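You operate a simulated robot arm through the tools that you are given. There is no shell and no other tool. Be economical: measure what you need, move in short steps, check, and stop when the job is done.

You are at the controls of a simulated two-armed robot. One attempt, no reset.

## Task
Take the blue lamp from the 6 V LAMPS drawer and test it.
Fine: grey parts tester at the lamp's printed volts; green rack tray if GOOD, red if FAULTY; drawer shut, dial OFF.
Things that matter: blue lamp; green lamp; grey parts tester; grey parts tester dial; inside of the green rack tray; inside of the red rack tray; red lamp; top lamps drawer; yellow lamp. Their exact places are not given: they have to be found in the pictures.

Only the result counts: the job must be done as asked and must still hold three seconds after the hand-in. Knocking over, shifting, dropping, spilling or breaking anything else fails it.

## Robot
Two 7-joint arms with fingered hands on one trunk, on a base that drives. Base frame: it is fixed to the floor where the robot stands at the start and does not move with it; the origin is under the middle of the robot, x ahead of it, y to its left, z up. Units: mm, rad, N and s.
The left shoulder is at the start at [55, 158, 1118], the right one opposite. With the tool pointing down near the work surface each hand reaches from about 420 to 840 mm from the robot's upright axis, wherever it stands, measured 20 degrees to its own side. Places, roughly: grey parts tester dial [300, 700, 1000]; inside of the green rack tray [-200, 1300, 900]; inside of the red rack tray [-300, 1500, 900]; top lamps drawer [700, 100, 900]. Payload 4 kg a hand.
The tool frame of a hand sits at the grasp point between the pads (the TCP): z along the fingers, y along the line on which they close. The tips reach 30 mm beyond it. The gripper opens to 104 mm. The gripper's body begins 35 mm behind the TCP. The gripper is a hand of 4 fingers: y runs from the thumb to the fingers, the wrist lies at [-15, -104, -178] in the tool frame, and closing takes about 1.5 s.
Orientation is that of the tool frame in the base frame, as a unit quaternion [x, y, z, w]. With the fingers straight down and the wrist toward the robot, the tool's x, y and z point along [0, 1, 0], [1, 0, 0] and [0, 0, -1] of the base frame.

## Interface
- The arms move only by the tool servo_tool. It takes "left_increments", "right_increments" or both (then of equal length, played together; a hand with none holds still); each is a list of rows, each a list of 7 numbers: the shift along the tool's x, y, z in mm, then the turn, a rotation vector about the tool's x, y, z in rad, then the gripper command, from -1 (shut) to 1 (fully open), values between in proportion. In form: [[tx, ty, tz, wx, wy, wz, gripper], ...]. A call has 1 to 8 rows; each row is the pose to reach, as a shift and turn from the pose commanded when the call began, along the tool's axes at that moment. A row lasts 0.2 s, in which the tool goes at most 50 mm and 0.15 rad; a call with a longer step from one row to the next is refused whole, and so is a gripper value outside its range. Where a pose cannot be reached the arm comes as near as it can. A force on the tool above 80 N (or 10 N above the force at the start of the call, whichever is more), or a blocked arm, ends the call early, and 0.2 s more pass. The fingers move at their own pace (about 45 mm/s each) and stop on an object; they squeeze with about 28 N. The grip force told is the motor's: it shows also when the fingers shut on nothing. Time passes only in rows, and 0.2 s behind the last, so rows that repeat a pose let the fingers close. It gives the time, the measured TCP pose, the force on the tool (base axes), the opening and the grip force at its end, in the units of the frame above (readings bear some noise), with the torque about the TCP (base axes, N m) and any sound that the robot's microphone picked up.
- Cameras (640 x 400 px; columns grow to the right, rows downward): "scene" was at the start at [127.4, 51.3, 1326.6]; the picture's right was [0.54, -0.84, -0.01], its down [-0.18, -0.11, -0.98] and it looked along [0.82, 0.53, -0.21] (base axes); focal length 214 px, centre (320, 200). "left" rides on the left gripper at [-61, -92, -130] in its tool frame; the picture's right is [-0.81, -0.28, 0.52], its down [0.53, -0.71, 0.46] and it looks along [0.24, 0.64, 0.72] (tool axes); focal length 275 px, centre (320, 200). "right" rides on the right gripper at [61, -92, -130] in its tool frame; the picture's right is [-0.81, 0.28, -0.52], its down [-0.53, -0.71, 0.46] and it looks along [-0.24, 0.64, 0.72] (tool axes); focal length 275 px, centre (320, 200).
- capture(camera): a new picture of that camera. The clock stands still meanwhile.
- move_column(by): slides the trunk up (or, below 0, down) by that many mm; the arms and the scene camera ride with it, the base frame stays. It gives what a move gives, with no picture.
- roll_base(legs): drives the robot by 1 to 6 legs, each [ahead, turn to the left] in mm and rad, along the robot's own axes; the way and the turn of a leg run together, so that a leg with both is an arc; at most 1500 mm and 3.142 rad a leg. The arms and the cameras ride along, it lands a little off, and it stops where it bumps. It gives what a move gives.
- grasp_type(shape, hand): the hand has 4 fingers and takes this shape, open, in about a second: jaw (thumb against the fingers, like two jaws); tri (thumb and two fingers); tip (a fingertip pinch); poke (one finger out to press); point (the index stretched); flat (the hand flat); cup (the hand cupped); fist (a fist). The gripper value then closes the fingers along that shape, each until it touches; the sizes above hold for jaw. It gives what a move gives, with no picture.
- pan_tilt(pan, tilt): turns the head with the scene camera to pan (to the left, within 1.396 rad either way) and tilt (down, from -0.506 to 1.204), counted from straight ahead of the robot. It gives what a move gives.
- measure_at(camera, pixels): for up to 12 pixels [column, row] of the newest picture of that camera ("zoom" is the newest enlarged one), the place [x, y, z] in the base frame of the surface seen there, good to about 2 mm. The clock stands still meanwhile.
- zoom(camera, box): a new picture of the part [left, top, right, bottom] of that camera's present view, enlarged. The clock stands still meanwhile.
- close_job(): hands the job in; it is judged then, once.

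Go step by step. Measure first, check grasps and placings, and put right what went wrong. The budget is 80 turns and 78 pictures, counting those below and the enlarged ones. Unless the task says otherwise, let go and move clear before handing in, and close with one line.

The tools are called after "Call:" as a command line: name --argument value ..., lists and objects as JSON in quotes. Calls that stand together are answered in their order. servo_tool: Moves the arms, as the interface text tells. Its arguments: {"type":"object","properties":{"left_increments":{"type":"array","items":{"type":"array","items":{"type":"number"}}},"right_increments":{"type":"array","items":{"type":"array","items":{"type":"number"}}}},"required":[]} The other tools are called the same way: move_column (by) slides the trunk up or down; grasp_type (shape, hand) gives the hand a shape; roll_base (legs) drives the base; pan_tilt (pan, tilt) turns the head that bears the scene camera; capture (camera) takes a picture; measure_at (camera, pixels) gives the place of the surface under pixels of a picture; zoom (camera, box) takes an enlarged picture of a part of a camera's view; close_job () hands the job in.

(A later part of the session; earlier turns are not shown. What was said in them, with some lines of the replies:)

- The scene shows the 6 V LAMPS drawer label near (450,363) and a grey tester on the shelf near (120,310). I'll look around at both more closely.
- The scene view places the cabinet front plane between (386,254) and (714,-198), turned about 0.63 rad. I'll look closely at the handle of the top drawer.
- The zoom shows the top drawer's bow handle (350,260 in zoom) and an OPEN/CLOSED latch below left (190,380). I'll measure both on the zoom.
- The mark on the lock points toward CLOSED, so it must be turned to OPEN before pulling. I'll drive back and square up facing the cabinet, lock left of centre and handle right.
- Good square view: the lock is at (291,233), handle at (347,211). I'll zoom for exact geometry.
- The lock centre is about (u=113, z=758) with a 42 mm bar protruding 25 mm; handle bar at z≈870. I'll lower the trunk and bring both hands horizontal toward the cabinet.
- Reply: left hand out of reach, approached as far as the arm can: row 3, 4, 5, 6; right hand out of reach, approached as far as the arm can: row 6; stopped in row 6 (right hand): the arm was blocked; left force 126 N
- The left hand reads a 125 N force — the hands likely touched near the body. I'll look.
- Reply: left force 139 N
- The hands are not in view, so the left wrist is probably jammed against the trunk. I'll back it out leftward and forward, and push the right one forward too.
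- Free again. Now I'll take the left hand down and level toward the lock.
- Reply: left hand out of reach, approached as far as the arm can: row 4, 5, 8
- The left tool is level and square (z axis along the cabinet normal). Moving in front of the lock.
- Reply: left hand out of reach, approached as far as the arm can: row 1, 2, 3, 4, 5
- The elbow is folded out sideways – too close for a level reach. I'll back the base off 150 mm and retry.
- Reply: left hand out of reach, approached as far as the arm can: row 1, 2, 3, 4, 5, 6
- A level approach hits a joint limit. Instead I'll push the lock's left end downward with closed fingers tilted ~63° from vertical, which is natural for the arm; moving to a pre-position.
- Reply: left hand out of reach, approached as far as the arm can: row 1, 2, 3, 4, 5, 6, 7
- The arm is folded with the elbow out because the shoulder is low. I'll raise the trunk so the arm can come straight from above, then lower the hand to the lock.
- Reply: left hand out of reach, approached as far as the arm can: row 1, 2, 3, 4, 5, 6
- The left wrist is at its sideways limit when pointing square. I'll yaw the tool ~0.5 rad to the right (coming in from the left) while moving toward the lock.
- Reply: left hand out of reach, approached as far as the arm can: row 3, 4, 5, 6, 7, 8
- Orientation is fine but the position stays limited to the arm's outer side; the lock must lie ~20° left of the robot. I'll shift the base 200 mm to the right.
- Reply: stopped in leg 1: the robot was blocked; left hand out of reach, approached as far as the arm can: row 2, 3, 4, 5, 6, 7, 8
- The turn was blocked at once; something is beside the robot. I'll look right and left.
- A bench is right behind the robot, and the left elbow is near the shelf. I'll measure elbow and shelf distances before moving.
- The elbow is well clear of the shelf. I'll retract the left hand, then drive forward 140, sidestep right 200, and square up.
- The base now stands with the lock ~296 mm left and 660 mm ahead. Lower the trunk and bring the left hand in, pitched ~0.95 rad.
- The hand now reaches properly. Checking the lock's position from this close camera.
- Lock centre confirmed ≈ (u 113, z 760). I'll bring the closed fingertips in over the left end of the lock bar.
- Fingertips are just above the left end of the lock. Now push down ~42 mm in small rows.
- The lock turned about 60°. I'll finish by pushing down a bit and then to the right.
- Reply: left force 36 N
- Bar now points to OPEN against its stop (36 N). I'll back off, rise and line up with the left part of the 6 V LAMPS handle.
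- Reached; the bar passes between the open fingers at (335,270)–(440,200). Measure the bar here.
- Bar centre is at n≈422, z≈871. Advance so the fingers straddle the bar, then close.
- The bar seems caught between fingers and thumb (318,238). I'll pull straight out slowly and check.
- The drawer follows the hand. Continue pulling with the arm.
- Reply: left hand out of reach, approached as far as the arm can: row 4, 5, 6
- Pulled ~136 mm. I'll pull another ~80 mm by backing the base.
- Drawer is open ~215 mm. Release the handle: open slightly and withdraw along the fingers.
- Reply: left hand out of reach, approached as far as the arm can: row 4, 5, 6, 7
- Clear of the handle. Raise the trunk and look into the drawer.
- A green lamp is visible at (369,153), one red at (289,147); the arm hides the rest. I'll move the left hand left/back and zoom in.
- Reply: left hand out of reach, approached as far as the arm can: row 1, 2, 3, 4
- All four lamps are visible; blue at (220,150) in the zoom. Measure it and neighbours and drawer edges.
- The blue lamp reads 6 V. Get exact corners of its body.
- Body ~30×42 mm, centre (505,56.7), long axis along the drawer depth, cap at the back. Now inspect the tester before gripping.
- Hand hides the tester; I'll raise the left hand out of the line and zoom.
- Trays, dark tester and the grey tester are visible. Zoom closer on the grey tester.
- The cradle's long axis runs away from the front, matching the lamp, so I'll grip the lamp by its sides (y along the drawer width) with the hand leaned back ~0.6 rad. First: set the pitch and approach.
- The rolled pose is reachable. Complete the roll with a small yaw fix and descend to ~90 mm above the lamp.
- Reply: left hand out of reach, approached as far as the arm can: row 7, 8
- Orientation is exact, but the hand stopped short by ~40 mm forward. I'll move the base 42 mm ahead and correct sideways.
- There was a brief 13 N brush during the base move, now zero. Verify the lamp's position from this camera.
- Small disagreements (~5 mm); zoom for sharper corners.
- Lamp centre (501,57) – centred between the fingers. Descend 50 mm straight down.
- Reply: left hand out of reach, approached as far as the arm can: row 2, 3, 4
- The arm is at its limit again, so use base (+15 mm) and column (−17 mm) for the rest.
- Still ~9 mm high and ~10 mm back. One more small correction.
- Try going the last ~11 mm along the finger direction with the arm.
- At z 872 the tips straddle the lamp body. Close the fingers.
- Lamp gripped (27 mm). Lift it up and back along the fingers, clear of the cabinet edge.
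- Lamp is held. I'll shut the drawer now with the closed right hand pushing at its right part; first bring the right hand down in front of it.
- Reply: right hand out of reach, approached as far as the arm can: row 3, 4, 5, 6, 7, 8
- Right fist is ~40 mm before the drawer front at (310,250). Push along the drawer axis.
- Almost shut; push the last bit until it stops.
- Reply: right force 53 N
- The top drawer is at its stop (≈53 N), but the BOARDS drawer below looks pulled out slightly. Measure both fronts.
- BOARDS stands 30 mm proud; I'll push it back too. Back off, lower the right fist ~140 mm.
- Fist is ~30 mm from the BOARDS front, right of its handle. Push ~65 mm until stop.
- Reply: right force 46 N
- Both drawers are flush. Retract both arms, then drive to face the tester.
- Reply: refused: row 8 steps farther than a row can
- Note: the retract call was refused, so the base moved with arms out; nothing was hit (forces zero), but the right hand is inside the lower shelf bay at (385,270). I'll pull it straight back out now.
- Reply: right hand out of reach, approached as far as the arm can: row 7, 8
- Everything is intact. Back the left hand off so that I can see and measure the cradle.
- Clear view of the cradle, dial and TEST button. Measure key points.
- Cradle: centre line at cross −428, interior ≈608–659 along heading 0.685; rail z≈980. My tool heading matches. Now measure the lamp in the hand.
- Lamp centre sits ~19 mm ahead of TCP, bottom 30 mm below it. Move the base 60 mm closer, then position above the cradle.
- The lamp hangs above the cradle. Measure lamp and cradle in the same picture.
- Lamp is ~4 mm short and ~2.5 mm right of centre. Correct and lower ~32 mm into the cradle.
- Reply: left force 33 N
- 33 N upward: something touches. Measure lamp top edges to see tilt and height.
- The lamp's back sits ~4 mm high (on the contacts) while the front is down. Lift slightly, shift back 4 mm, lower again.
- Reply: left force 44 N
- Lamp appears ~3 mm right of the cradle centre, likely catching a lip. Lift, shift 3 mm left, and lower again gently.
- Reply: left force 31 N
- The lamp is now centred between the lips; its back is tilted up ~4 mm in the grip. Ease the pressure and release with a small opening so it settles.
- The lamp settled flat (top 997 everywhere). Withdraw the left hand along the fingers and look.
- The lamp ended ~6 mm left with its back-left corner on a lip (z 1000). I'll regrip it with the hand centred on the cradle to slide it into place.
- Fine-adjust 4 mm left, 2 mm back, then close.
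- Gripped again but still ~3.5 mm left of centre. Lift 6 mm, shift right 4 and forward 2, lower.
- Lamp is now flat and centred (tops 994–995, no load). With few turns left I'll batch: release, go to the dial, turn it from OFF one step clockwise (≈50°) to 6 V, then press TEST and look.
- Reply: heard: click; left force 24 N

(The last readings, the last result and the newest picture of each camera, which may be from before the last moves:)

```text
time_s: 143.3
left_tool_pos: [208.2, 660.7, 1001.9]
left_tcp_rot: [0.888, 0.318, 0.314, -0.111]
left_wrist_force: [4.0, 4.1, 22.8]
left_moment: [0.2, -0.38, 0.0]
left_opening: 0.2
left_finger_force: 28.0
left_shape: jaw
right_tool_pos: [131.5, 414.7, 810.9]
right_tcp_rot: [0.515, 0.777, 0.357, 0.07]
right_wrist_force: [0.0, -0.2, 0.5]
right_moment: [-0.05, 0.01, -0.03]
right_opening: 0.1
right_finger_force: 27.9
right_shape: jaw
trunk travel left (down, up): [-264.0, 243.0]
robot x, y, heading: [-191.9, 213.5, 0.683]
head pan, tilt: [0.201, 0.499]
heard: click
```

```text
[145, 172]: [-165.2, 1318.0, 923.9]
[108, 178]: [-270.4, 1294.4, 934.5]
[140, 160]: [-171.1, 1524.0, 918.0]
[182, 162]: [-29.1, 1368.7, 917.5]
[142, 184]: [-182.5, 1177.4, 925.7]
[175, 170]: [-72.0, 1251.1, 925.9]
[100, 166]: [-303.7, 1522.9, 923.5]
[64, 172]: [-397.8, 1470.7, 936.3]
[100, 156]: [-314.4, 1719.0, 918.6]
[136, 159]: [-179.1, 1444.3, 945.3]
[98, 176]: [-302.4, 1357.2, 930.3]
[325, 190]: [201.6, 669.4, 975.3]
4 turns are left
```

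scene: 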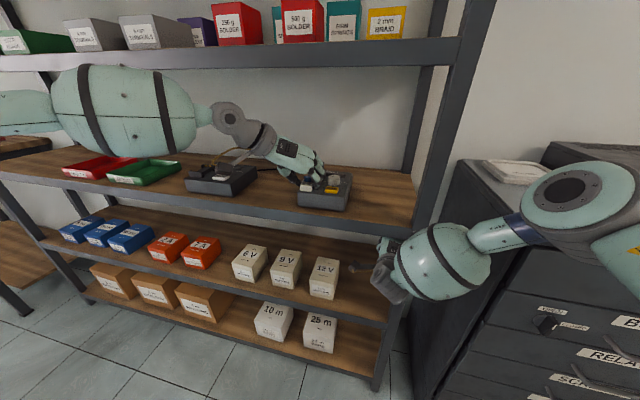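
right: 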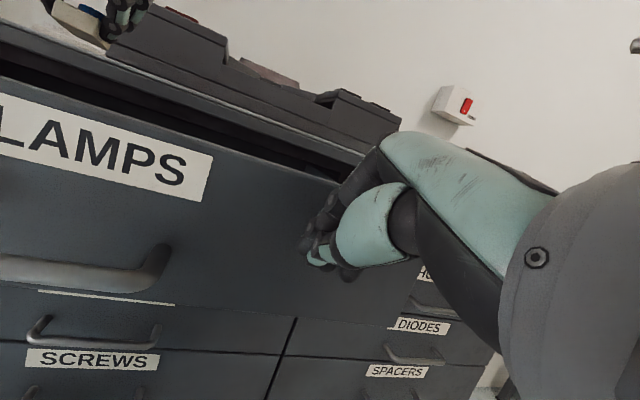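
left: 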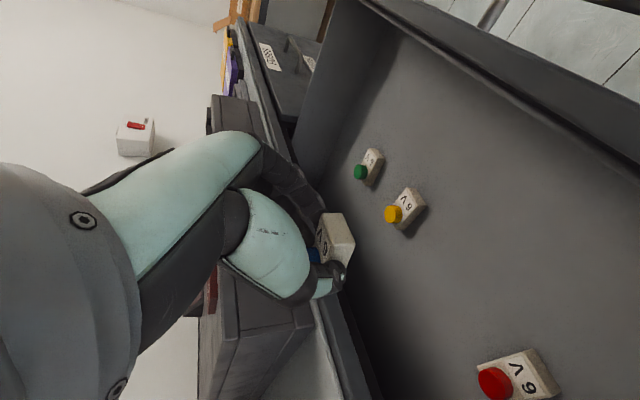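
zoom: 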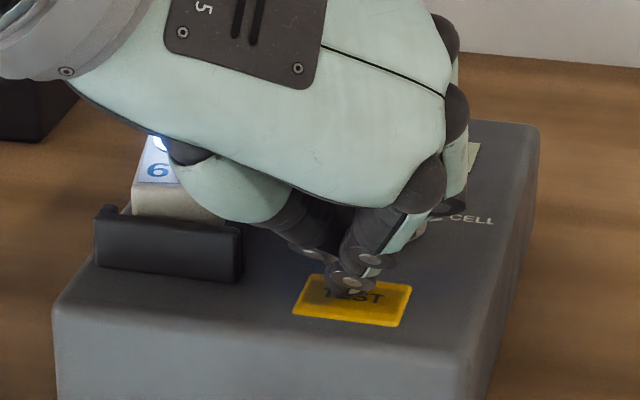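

The dial went to 6 V ("PRESS TEST"), the click was heard and the lamp glows. Next batch: back off and read the display, return the dial to OFF, regrip the lamp and lift it out.

Call:
servo_tool --left_increments '[[10, 0, -12, 0, 0, 0, -1], [19, 0, -24.4, 0, 0, 0, -1], [9, 0, -45, 0, 0, 0, -1], [-6, 0, -70, 0, 0, 0, -1], [-21, 0, -94.4, 0, 0, 0, -1]]'

Call:
zoom --camera "scene" --box '[285, 165, 365, 215]'

Call:
servo_tool --left_increments '[[14, 0, 23, 0, 0, 0, -1], [27, 0, 47, 0, 0, 0, -0.5], [40, 0, 70, 0, 0, 0, -0.2]]'

Call:
servo_tool --left_increments '[[13, -2, 1, -0.068, 0, 0.087, -0.2], [26, -4, 3, -0.136, 0, 0.173, -0.2], [40, -6, 5, -0.205, 0, 0.26, -0.2], [53, -7.9, 6, -0.273, 0, 0.346, -0.2], [53, -7.9, 6, -0.273, 0, 0.346, -0.2]]'

Call:
servo_tool --left_increments '[[-10, 0, 13, 0, 0, 0, -0.2], [-20, 0, 26, 0, 0, 0, -0.2], [-31, 0, 39.4, 0, 0, 0, -0.2], [-31, 0, 39.4, 0, 0, 0, -0.6], [-31, 0, 39.4, 0, 0, 0, -1], [-31, 0, 39.4, 0, 0, 0, -1], [-31, 0, 39.4, 0, 0, 0, -1]]'

Call:
servo_tool --left_increments '[[0.15, 2.7, 0.1, 0.09, 0, -0.114, -1], [0.6, 5.3, 0.5, 0.18, 0, -0.228, -1], [1.4, 7.8, 1.1, 0.27, 0, -0.342, -1], [2.4, 10.2, 1.9, 0.36, 0, -0.456, -1], [3.7, 12.3, 2.9, 0.45, 0, -0.571, -1], [5.2, 14.2, 4.1, 0.539, 0, -0.685, -1], [5.2, 14.2, 4.1, 0.539, 0, -0.685, -1]]'

Call:
servo_tool --left_increments '[[0, 0, 0, 0, 0, 0, -0.2], [0, 0, 0, 0, 0, 0, -0.2], [12, 0, -15, 0, 0, 0, -0.2], [24, 0, -30, 0, 0, 0, -0.2], [36, 0, -45.6, 0, 0, 0, -0.2]]'

Call:
zoom --camera "scene" --box '[285, 165, 365, 215]'

Call:
servo_tool --left_increments '[[3, -16.6, 2, -0.067, 0, 0.085, -0.1], [6, -33, 5, -0.134, 0, 0.17, -0.1], [9, -50, 7, -0.2, 0, 0.254, -0.1], [11.7, -66.5, 9, -0.267, 0, 0.338, -0.1], [11.7, -66.5, 9, -0.267, 0, 0.338, -0.1]]'

Call:
servo_tool --left_increments '[[-11, 0, 14, 0, 0, 0, -0.1], [-22, 0, 28, 0, 0, 0, -0.1], [-34, 0, 43, 0, 0, 0, -0.1], [-34, 0, 43, 0, 0, 0, -0.6], [-34, 0, 43, 0, 0, 0, -1], [-34, 0, 43, 0, 0, 0, -1], [-34, 0, 43, 0, 0, 0, -1]]'

Call:
servo_tool --left_increments '[[11, 0, -14, 0, 0, 0, -1], [22, 0, -28, 0, 0, 0, -1], [34, 0, -43, 0, 0, 0, -1], [10, 0, -62, 0, 0, 0, -1], [-18, 0, -84, 0, 0, 0, -1], [-46, 0, -106, 0, 0, 0, -1], [-74, 0, -128, 0, 0, 0, -1]]'

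Call:
capture --camera "scene"

Call:
zoom --camera "scene" --box '[250, 165, 362, 235]'

Call:
measure_at --camera "scene" --pixels '[[128, 178], [100, 180], [120, 170], [150, 172], [80, 172], [60, 172], [100, 165], [110, 190], [140, 185], [165, 165], [40, 178], [75, 185]]'

```text
time_s: 144.6
left_tool_pos: [148.5, 614.0, 1060.4]
left_tcp_rot: [0.889, 0.317, 0.31, -0.111]
left_wrist_force: [-0.1, -0.1, 0.8]
left_moment: [0.01, 0.0, 0.02]
left_opening: 0.0
left_finger_force: 28.4
left_shape: jaw
right_tool_pos: [130.1, 415.0, 809.4]
right_tcp_rot: [0.515, 0.777, 0.356, 0.07]
right_wrist_force: [1.0, 0.1, 0.6]
right_moment: [-0.06, 0.02, 0.04]
right_opening: 0.1
right_finger_force: 27.7
right_shape: jaw
trunk travel left (down, up): [-264.0, 243.0]
robot x, y, heading: [-186.1, 215.5, 0.68]
head pan, tilt: [0.201, 0.499]
```

```text
8.00 times, centred on (325, 190) of scene
```

zoom: 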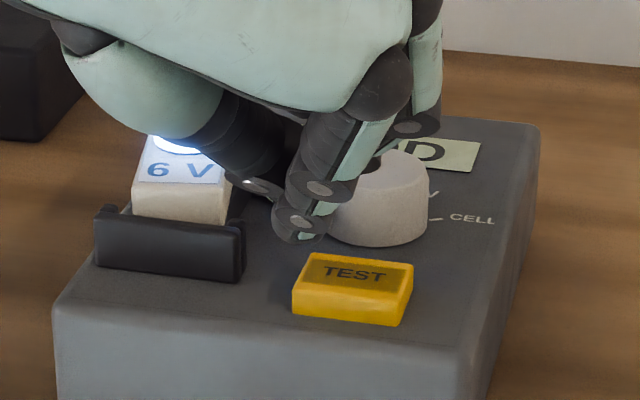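

```text
time_s: 145.3
left_tool_pos: [208.4, 662.7, 1028.2]
left_tcp_rot: [0.889, 0.317, 0.31, -0.111]
left_wrist_force: [-0.2, 0.4, 0.0]
left_moment: [0.02, 0.02, 0.05]
left_opening: 28.8
left_finger_force: 0.0
left_shape: jaw
right_tool_pos: [133.0, 416.2, 809.9]
right_tcp_rot: [0.515, 0.777, 0.355, 0.07]
right_wrist_force: [0.9, 0.0, -0.5]
right_moment: [0.02, -0.02, -0.03]
right_opening: 0.0
right_finger_force: 28.4
right_shape: jaw
trunk travel left (down, up): [-264.0, 243.0]
robot x, y, heading: [-189.0, 218.4, 0.685]
head pan, tilt: [0.201, 0.499]
```

```text
time_s: 146.6
left_tool_pos: [236.5, 696.1, 1057.7]
left_tcp_rot: [0.937, 0.113, 0.327, -0.039]
left_wrist_force: [0.0, -0.1, -0.5]
left_moment: [0.0, -0.02, 0.02]
left_opening: 41.1
left_finger_force: 0.1
left_shape: jaw
right_tool_pos: [130.0, 415.2, 809.6]
right_tcp_rot: [0.515, 0.777, 0.356, 0.069]
right_wrist_force: [-0.9, -0.6, 0.0]
right_moment: [0.03, -0.06, -0.01]
right_opening: 0.1
right_finger_force: 28.5
right_shape: jaw
trunk travel left (down, up): [-264.0, 243.0]
robot x, y, heading: [-184.1, 214.6, 0.683]
head pan, tilt: [0.201, 0.499]
```

```text
time_s: 148.2
left_tool_pos: [239.7, 695.4, 1008.1]
left_tcp_rot: [0.937, 0.115, 0.328, -0.041]
left_wrist_force: [-0.3, 0.3, 5.6]
left_moment: [-0.18, -0.16, -0.02]
left_opening: 28.9
left_finger_force: 27.6
left_shape: jaw
right_tool_pos: [131.0, 415.7, 809.2]
right_tcp_rot: [0.515, 0.777, 0.355, 0.069]
right_wrist_force: [1.2, 0.4, 0.2]
right_moment: [0.0, 0.02, -0.02]
right_opening: 0.0
right_finger_force: 27.6
right_shape: jaw
trunk travel left (down, up): [-264.0, 243.0]
robot x, y, heading: [-191.2, 222.1, 0.684]
head pan, tilt: [0.201, 0.499]
```

```text
time_s: 149.8
left_tool_pos: [247.3, 682.4, 1007.6]
left_tcp_rot: [0.801, 0.5, 0.281, -0.172]
left_wrist_force: [-2.3, -8.2, 3.7]
left_moment: [-0.18, -0.2, -0.24]
left_opening: 27.7
left_finger_force: 27.8
left_shape: jaw
right_tool_pos: [130.8, 413.9, 809.8]
right_tcp_rot: [0.514, 0.777, 0.356, 0.069]
right_wrist_force: [0.8, -0.7, 0.0]
right_moment: [0.07, -0.01, 0.02]
right_opening: 0.0
right_finger_force: 28.1
right_shape: jaw
trunk travel left (down, up): [-264.0, 243.0]
robot x, y, heading: [-188.2, 216.0, 0.687]
head pan, tilt: [0.201, 0.499]
```

```text
time_s: 150.9
left_tool_pos: [249.0, 683.9, 1062.9]
left_tcp_rot: [0.8, 0.502, 0.279, -0.173]
left_wrist_force: [-0.1, 0.8, -0.1]
left_moment: [0.0, 0.0, 0.0]
left_opening: 41.7
left_finger_force: 0.0
left_shape: jaw
right_tool_pos: [130.9, 415.2, 809.6]
right_tcp_rot: [0.515, 0.777, 0.356, 0.069]
right_wrist_force: [0.3, 1.0, -0.6]
right_moment: [0.0, 0.0, 0.0]
right_opening: 0.1
right_finger_force: 28.0
right_shape: jaw
trunk travel left (down, up): [-264.0, 243.0]
robot x, y, heading: [-190.4, 216.1, 0.683]
head pan, tilt: [0.201, 0.499]
```

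```text
8.00 times, centred on (325, 190) of scene
```

zoom: 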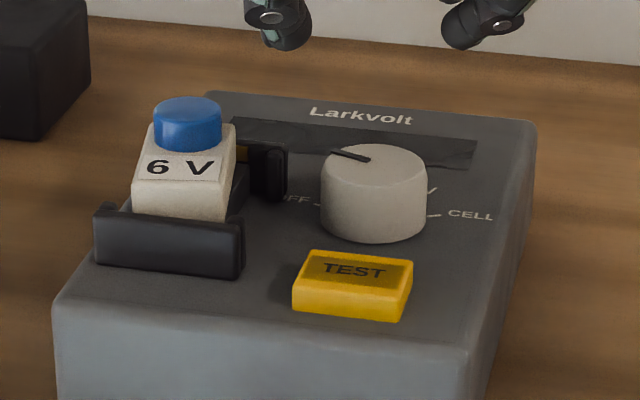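

```text
time_s: 152.2
left_tool_pos: [196.9, 726.9, 1064.6]
left_tcp_rot: [0.889, 0.317, 0.311, -0.11]
left_wrist_force: [0.3, -0.8, -0.2]
left_moment: [-0.01, 0.0, 0.0]
left_opening: 46.5
left_finger_force: 0.1
left_shape: jaw
right_tool_pos: [131.2, 414.1, 810.1]
right_tcp_rot: [0.515, 0.777, 0.355, 0.07]
right_wrist_force: [-0.1, -0.4, -0.9]
right_moment: [0.0, 0.02, 0.0]
right_opening: 0.2
right_finger_force: 28.3
right_shape: jaw
trunk travel left (down, up): [-264.0, 243.0]
robot x, y, heading: [-187.9, 214.1, 0.676]
head pan, tilt: [0.201, 0.499]
```

```text
time_s: 153.8
left_tool_pos: [194.0, 726.9, 1010.4]
left_tcp_rot: [0.889, 0.318, 0.311, -0.109]
left_wrist_force: [-0.4, 0.5, -1.0]
left_moment: [-0.02, 0.0, -0.02]
left_opening: 24.8
left_finger_force: 28.8
left_shape: jaw
right_tool_pos: [131.4, 414.5, 809.2]
right_tcp_rot: [0.515, 0.777, 0.355, 0.069]
right_wrist_force: [0.0, -0.2, 0.1]
right_moment: [-0.01, -0.01, -0.01]
right_opening: 0.1
right_finger_force: 28.0
right_shape: jaw
trunk travel left (down, up): [-264.0, 243.0]
robot x, y, heading: [-190.7, 216.3, 0.685]
head pan, tilt: [0.201, 0.499]
```

```text
time_s: 155.3
left_tool_pos: [87.7, 635.8, 1066.8]
left_tcp_rot: [0.889, 0.318, 0.312, -0.11]
left_wrist_force: [-0.3, 0.0, 0.3]
left_moment: [-0.03, -0.01, 0.0]
left_opening: 24.9
left_finger_force: 28.0
left_shape: jaw
right_tool_pos: [129.8, 414.2, 809.9]
right_tcp_rot: [0.515, 0.777, 0.356, 0.07]
right_wrist_force: [0.1, 1.0, -0.6]
right_moment: [0.0, -0.03, 0.0]
right_opening: 0.0
right_finger_force: 28.5
right_shape: jaw
trunk travel left (down, up): [-264.0, 243.0]
robot x, y, heading: [-188.6, 215.3, 0.679]
head pan, tilt: [0.201, 0.499]
```

```text
7 pictures are left
```

scene: 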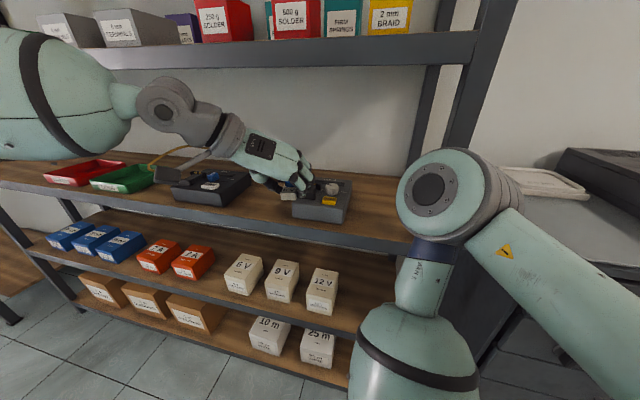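

```text
5.71 times, centred on (306, 200) of scene
```

zoom: 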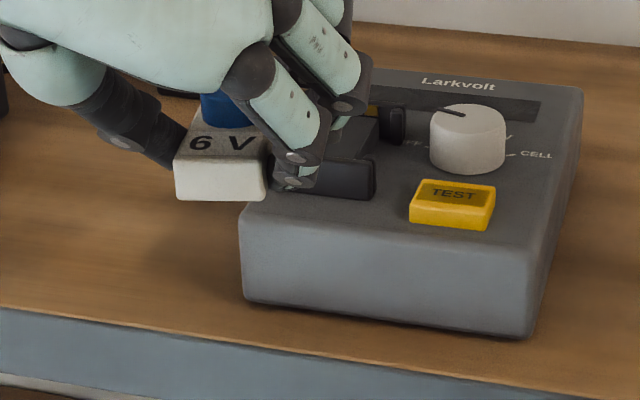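

```text
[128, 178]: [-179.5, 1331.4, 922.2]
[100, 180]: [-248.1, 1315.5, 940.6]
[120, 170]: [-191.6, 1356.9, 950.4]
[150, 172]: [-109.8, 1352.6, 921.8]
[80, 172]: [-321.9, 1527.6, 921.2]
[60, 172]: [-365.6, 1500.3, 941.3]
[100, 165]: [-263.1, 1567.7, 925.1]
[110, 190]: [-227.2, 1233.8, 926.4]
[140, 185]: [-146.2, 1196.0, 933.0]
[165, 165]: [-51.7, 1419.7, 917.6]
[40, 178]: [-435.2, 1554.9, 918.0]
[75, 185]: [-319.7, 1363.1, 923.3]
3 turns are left
```

The display showed "…D" with the lamp lit (GOOD), the dial is back at OFF (display dark) and the lamp is in hand (24.9 mm). Now carry it to the green tray, centre ≈ (along 700, cross −1090), floor z 922.

Call:
roll_base --legs '[[0, 1.571], [660, 0], [0, -1.571]]'

Call:
servo_tool --left_increments '[[-11, 0, 14, 0, 0, 0, -1], [-22, 0, 28, 0, 0, 0, -1], [-34, 0, 43, 0, 0, 0, -1], [-10, 0, 62, 0, 0, 0, -1], [14, 0, 81, 0, 0, 0, -1], [38, 0, 100, 0, 0, 0, -1], [61, 0, 118, 0, 0, 0, -1], [83, 0, 135, 0, 0, 0, -1]]'

Call:
roll_base --legs '[[50, 0]]'

Call:
capture --camera "scene"

Call:
zoom --camera "scene" --box '[250, 140, 410, 240]'

Call:
capture --camera "left"

Call:
measure_at --camera "scene" --pixels '[[280, 200], [300, 200], [320, 200], [340, 200], [300, 185], [320, 185], [280, 185], [300, 215], [320, 215], [340, 185], [260, 200], [340, 215]]'

```text
time_s: 168.2
left_tool_pos: [-350.9, 1159.6, 1067.0]
left_tcp_rot: [0.884, 0.332, 0.309, -0.115]
left_wrist_force: [0.1, -0.1, 0.3]
left_moment: [0.0, 0.01, 0.0]
left_opening: 24.8
left_finger_force: 27.8
left_shape: jaw
right_tool_pos: [-301.4, 942.0, 817.7]
right_tcp_rot: [0.505, 0.782, 0.359, 0.068]
right_wrist_force: [-0.1, 0.6, 0.3]
right_moment: [0.01, -0.01, 0.0]
right_opening: 0.0
right_finger_force: 28.1
right_shape: jaw
trunk travel left (down, up): [-264.0, 243.0]
robot x, y, heading: [-623.2, 746.1, 0.712]
head pan, tilt: [0.201, 0.499]
```

```text
time_s: 170.0
left_tool_pos: [-248.5, 1250.5, 1020.2]
left_tcp_rot: [0.883, 0.33, 0.314, -0.116]
left_wrist_force: [0.5, -1.1, 1.6]
left_moment: [-0.01, 0.03, 0.02]
left_opening: 24.4
left_finger_force: 27.7
left_shape: jaw
right_tool_pos: [-310.1, 936.7, 814.9]
right_tcp_rot: [0.508, 0.785, 0.349, 0.063]
right_wrist_force: [-0.4, -0.7, -0.2]
right_moment: [0.02, 0.01, -0.02]
right_opening: 0.2
right_finger_force: 28.3
right_shape: jaw
trunk travel left (down, up): [-264.0, 243.0]
robot x, y, heading: [-620.2, 742.7, 0.716]
head pan, tilt: [0.201, 0.499]
```

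```text
time_s: 170.9
left_tool_pos: [-211.5, 1282.6, 1019.3]
left_tcp_rot: [0.883, 0.33, 0.314, -0.116]
left_wrist_force: [0.6, 0.3, -1.0]
left_moment: [-0.02, 0.0, 0.01]
left_opening: 24.7
left_finger_force: 28.3
left_shape: jaw
right_tool_pos: [-273.1, 969.6, 814.5]
right_tcp_rot: [0.507, 0.784, 0.351, 0.064]
right_wrist_force: [0.3, 0.2, -0.1]
right_moment: [-0.01, 0.0, 0.02]
right_opening: 0.1
right_finger_force: 28.2
right_shape: jaw
trunk travel left (down, up): [-264.0, 243.0]
robot x, y, heading: [-581.6, 771.8, 0.71]
head pan, tilt: [0.201, 0.499]
```

```text
5 pictures are left
```

scene: 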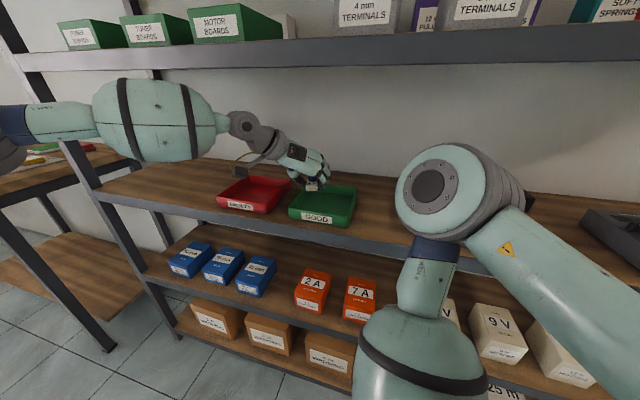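

```text
4.00 times, centred on (330, 190) of scene
```

zoom: 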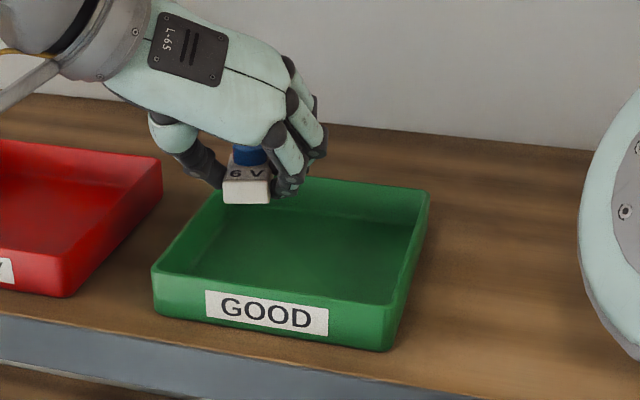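

```text
3 pictures are left
```

left: 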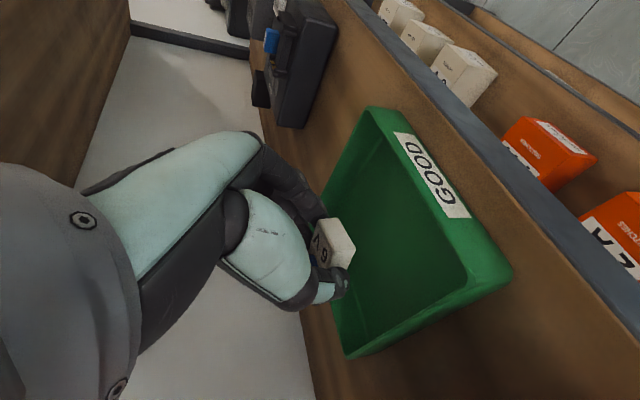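

```text
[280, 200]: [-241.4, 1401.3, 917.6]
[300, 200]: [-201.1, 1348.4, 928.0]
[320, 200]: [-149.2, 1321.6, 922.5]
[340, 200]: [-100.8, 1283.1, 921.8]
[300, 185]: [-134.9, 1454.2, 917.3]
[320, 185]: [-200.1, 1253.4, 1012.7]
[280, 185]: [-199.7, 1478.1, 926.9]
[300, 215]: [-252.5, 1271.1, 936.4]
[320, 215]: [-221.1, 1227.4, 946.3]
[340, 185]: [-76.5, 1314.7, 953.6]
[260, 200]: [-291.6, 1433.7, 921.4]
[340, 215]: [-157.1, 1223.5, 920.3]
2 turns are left
```

The GOOD tray is right below the held lamp, which would land at about (along 673, cross −1117). I'll shift 15 mm right, lower the trunk, release, rise, and check.

Call:
servo_tool --left_increments '[[0, 8, 0, 0, 0, 0, -1], [0, 15, 0, 0, 0, 0, -1], [0, 15, 0, 0, 0, 0, -1]]'

Call:
move_column --by -60

Call:
servo_tool --left_increments '[[-1.5, 0, 2, 0, 0, 0, -1], [-3, 0, 4, 0, 0, 0, -1], [-3, 0, 4, 0, 0, 0, -0.5], [-3, 0, 4, 0, 0, 0, -0.2], [-3, 0, 4, 0, 0, 0, -0.2], [-3, 0, 4, 0, 0, 0, -0.2]]'

Call:
servo_tool --left_increments '[[10, 0, -13, 0, 0, 0, -0.2], [20, 0, -26, 0, 0, 0, -0.2], [34, 0, -43, 0, 0, 0, -0.2], [48, 0, -61, 0, 0, 0, -0.2], [62, 0, -79, 0, 0, 0, -0.2]]'

Call:
servo_tool --left_increments '[[-24, 0, -20, 0, 0, 0, -0.2], [-48, 0, -40, 0, 0, 0, -0.2], [-78, 0, -62, 0, 0, 0, -0.2], [-108, 0, -84, 0, 0, 0, -0.2]]'

Call:
zoom --camera "scene" --box '[230, 130, 390, 230]'

```text
time_s: 171.7
left_tool_pos: [-211.2, 1265.0, 1026.6]
left_tcp_rot: [0.88, 0.331, 0.319, -0.118]
left_wrist_force: [0.5, -0.1, -0.4]
left_moment: [0.03, 0.04, -0.02]
left_opening: 24.7
left_finger_force: 27.8
left_shape: jaw
right_tool_pos: [-281.4, 961.8, 811.3]
right_tcp_rot: [0.511, 0.788, 0.338, 0.058]
right_wrist_force: [0.9, -0.2, 1.1]
right_moment: [0.02, 0.03, -0.01]
right_opening: 0.0
right_finger_force: 28.1
right_shape: jaw
trunk travel left (down, up): [-264.0, 243.0]
robot x, y, heading: [-584.5, 773.7, 0.709]
head pan, tilt: [0.201, 0.499]
```

```text
time_s: 172.7
left_tool_pos: [-210.0, 1264.9, 966.7]
left_tcp_rot: [0.88, 0.331, 0.319, -0.118]
left_wrist_force: [-0.8, 1.2, -0.3]
left_moment: [-0.02, 0.02, 0.0]
left_opening: 24.9
left_finger_force: 27.7
left_shape: jaw
right_tool_pos: [-281.9, 962.1, 751.6]
right_tcp_rot: [0.511, 0.787, 0.34, 0.06]
right_wrist_force: [-0.2, -0.4, 0.0]
right_moment: [0.03, -0.03, -0.03]
right_opening: 0.0
right_finger_force: 28.0
right_shape: jaw
trunk travel left (down, up): [-204.0, 303.0]
robot x, y, heading: [-584.1, 771.7, 0.716]
head pan, tilt: [0.201, 0.499]
```

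```text
time_s: 174.1
left_tool_pos: [-209.7, 1266.2, 962.2]
left_tcp_rot: [0.88, 0.331, 0.319, -0.117]
left_wrist_force: [0.0, 0.1, -0.5]
left_moment: [0.01, 0.02, 0.01]
left_opening: 41.2
left_finger_force: 0.1
left_shape: jaw
right_tool_pos: [-279.8, 961.3, 752.4]
right_tcp_rot: [0.511, 0.787, 0.339, 0.06]
right_wrist_force: [-0.1, 0.3, 0.0]
right_moment: [0.0, 0.0, -0.01]
right_opening: 0.0
right_finger_force: 28.1
right_shape: jaw
trunk travel left (down, up): [-204.0, 303.0]
robot x, y, heading: [-585.3, 772.7, 0.716]
head pan, tilt: [0.201, 0.499]
```

```text
time_s: 175.3
left_tool_pos: [-212.7, 1263.8, 1062.1]
left_tcp_rot: [0.881, 0.33, 0.319, -0.119]
left_wrist_force: [-0.3, 0.2, 0.5]
left_moment: [0.0, -0.02, -0.04]
left_opening: 41.2
left_finger_force: 0.1
left_shape: jaw
right_tool_pos: [-280.3, 960.7, 752.9]
right_tcp_rot: [0.511, 0.787, 0.34, 0.059]
right_wrist_force: [-0.4, -0.1, 0.6]
right_moment: [0.04, -0.03, 0.01]
right_opening: 0.1
right_finger_force: 27.9
right_shape: jaw
trunk travel left (down, up): [-204.0, 303.0]
robot x, y, heading: [-586.2, 773.6, 0.712]
head pan, tilt: [0.201, 0.499]
```

```text
time_s: 176.3
left_tool_pos: [-316.6, 1171.5, 1057.7]
left_tcp_rot: [0.88, 0.33, 0.32, -0.119]
left_wrist_force: [0.4, 0.1, -0.8]
left_moment: [-0.02, 0.01, 0.02]
left_opening: 41.2
left_finger_force: 0.0
left_shape: jaw
right_tool_pos: [-281.4, 962.1, 753.2]
right_tcp_rot: [0.51, 0.787, 0.341, 0.059]
right_wrist_force: [0.2, 0.8, 0.6]
right_moment: [0.04, -0.04, -0.03]
right_opening: 0.0
right_finger_force: 27.8
right_shape: jaw
trunk travel left (down, up): [-204.0, 303.0]
robot x, y, heading: [-583.5, 777.1, 0.715]
head pan, tilt: [0.201, 0.499]
```

```text
4.00 times, centred on (310, 180) of scene
1 turns are left
```

zoom: 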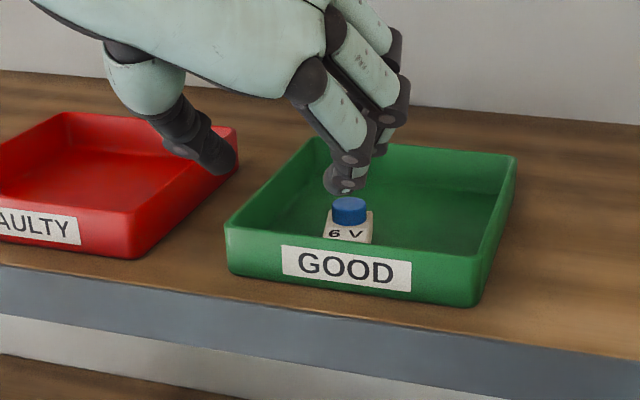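

The last zoom shows the blue lamp standing upright in the green GOOD tray at (348,222), with the hand clear of it. The lamp tested GOOD at 6 V (it lit, though I could read only the final "D" on the display), the dial was turned back to OFF and the drawers are shut, so I am handing in.

Call:
close_job

```text
The job is handed in.
```

The blue lamp is in the green GOOD tray. It lit when tested at its printed 6 V; I could read only the final "D" on the display and took it as GOOD. The dial is back at OFF and the 6 V LAMPS drawer is shut. The BOARDS drawer below it came out 30 mm along the way and I pushed it shut, and I left the cabinet lock on OPEN because the drawer needed it.
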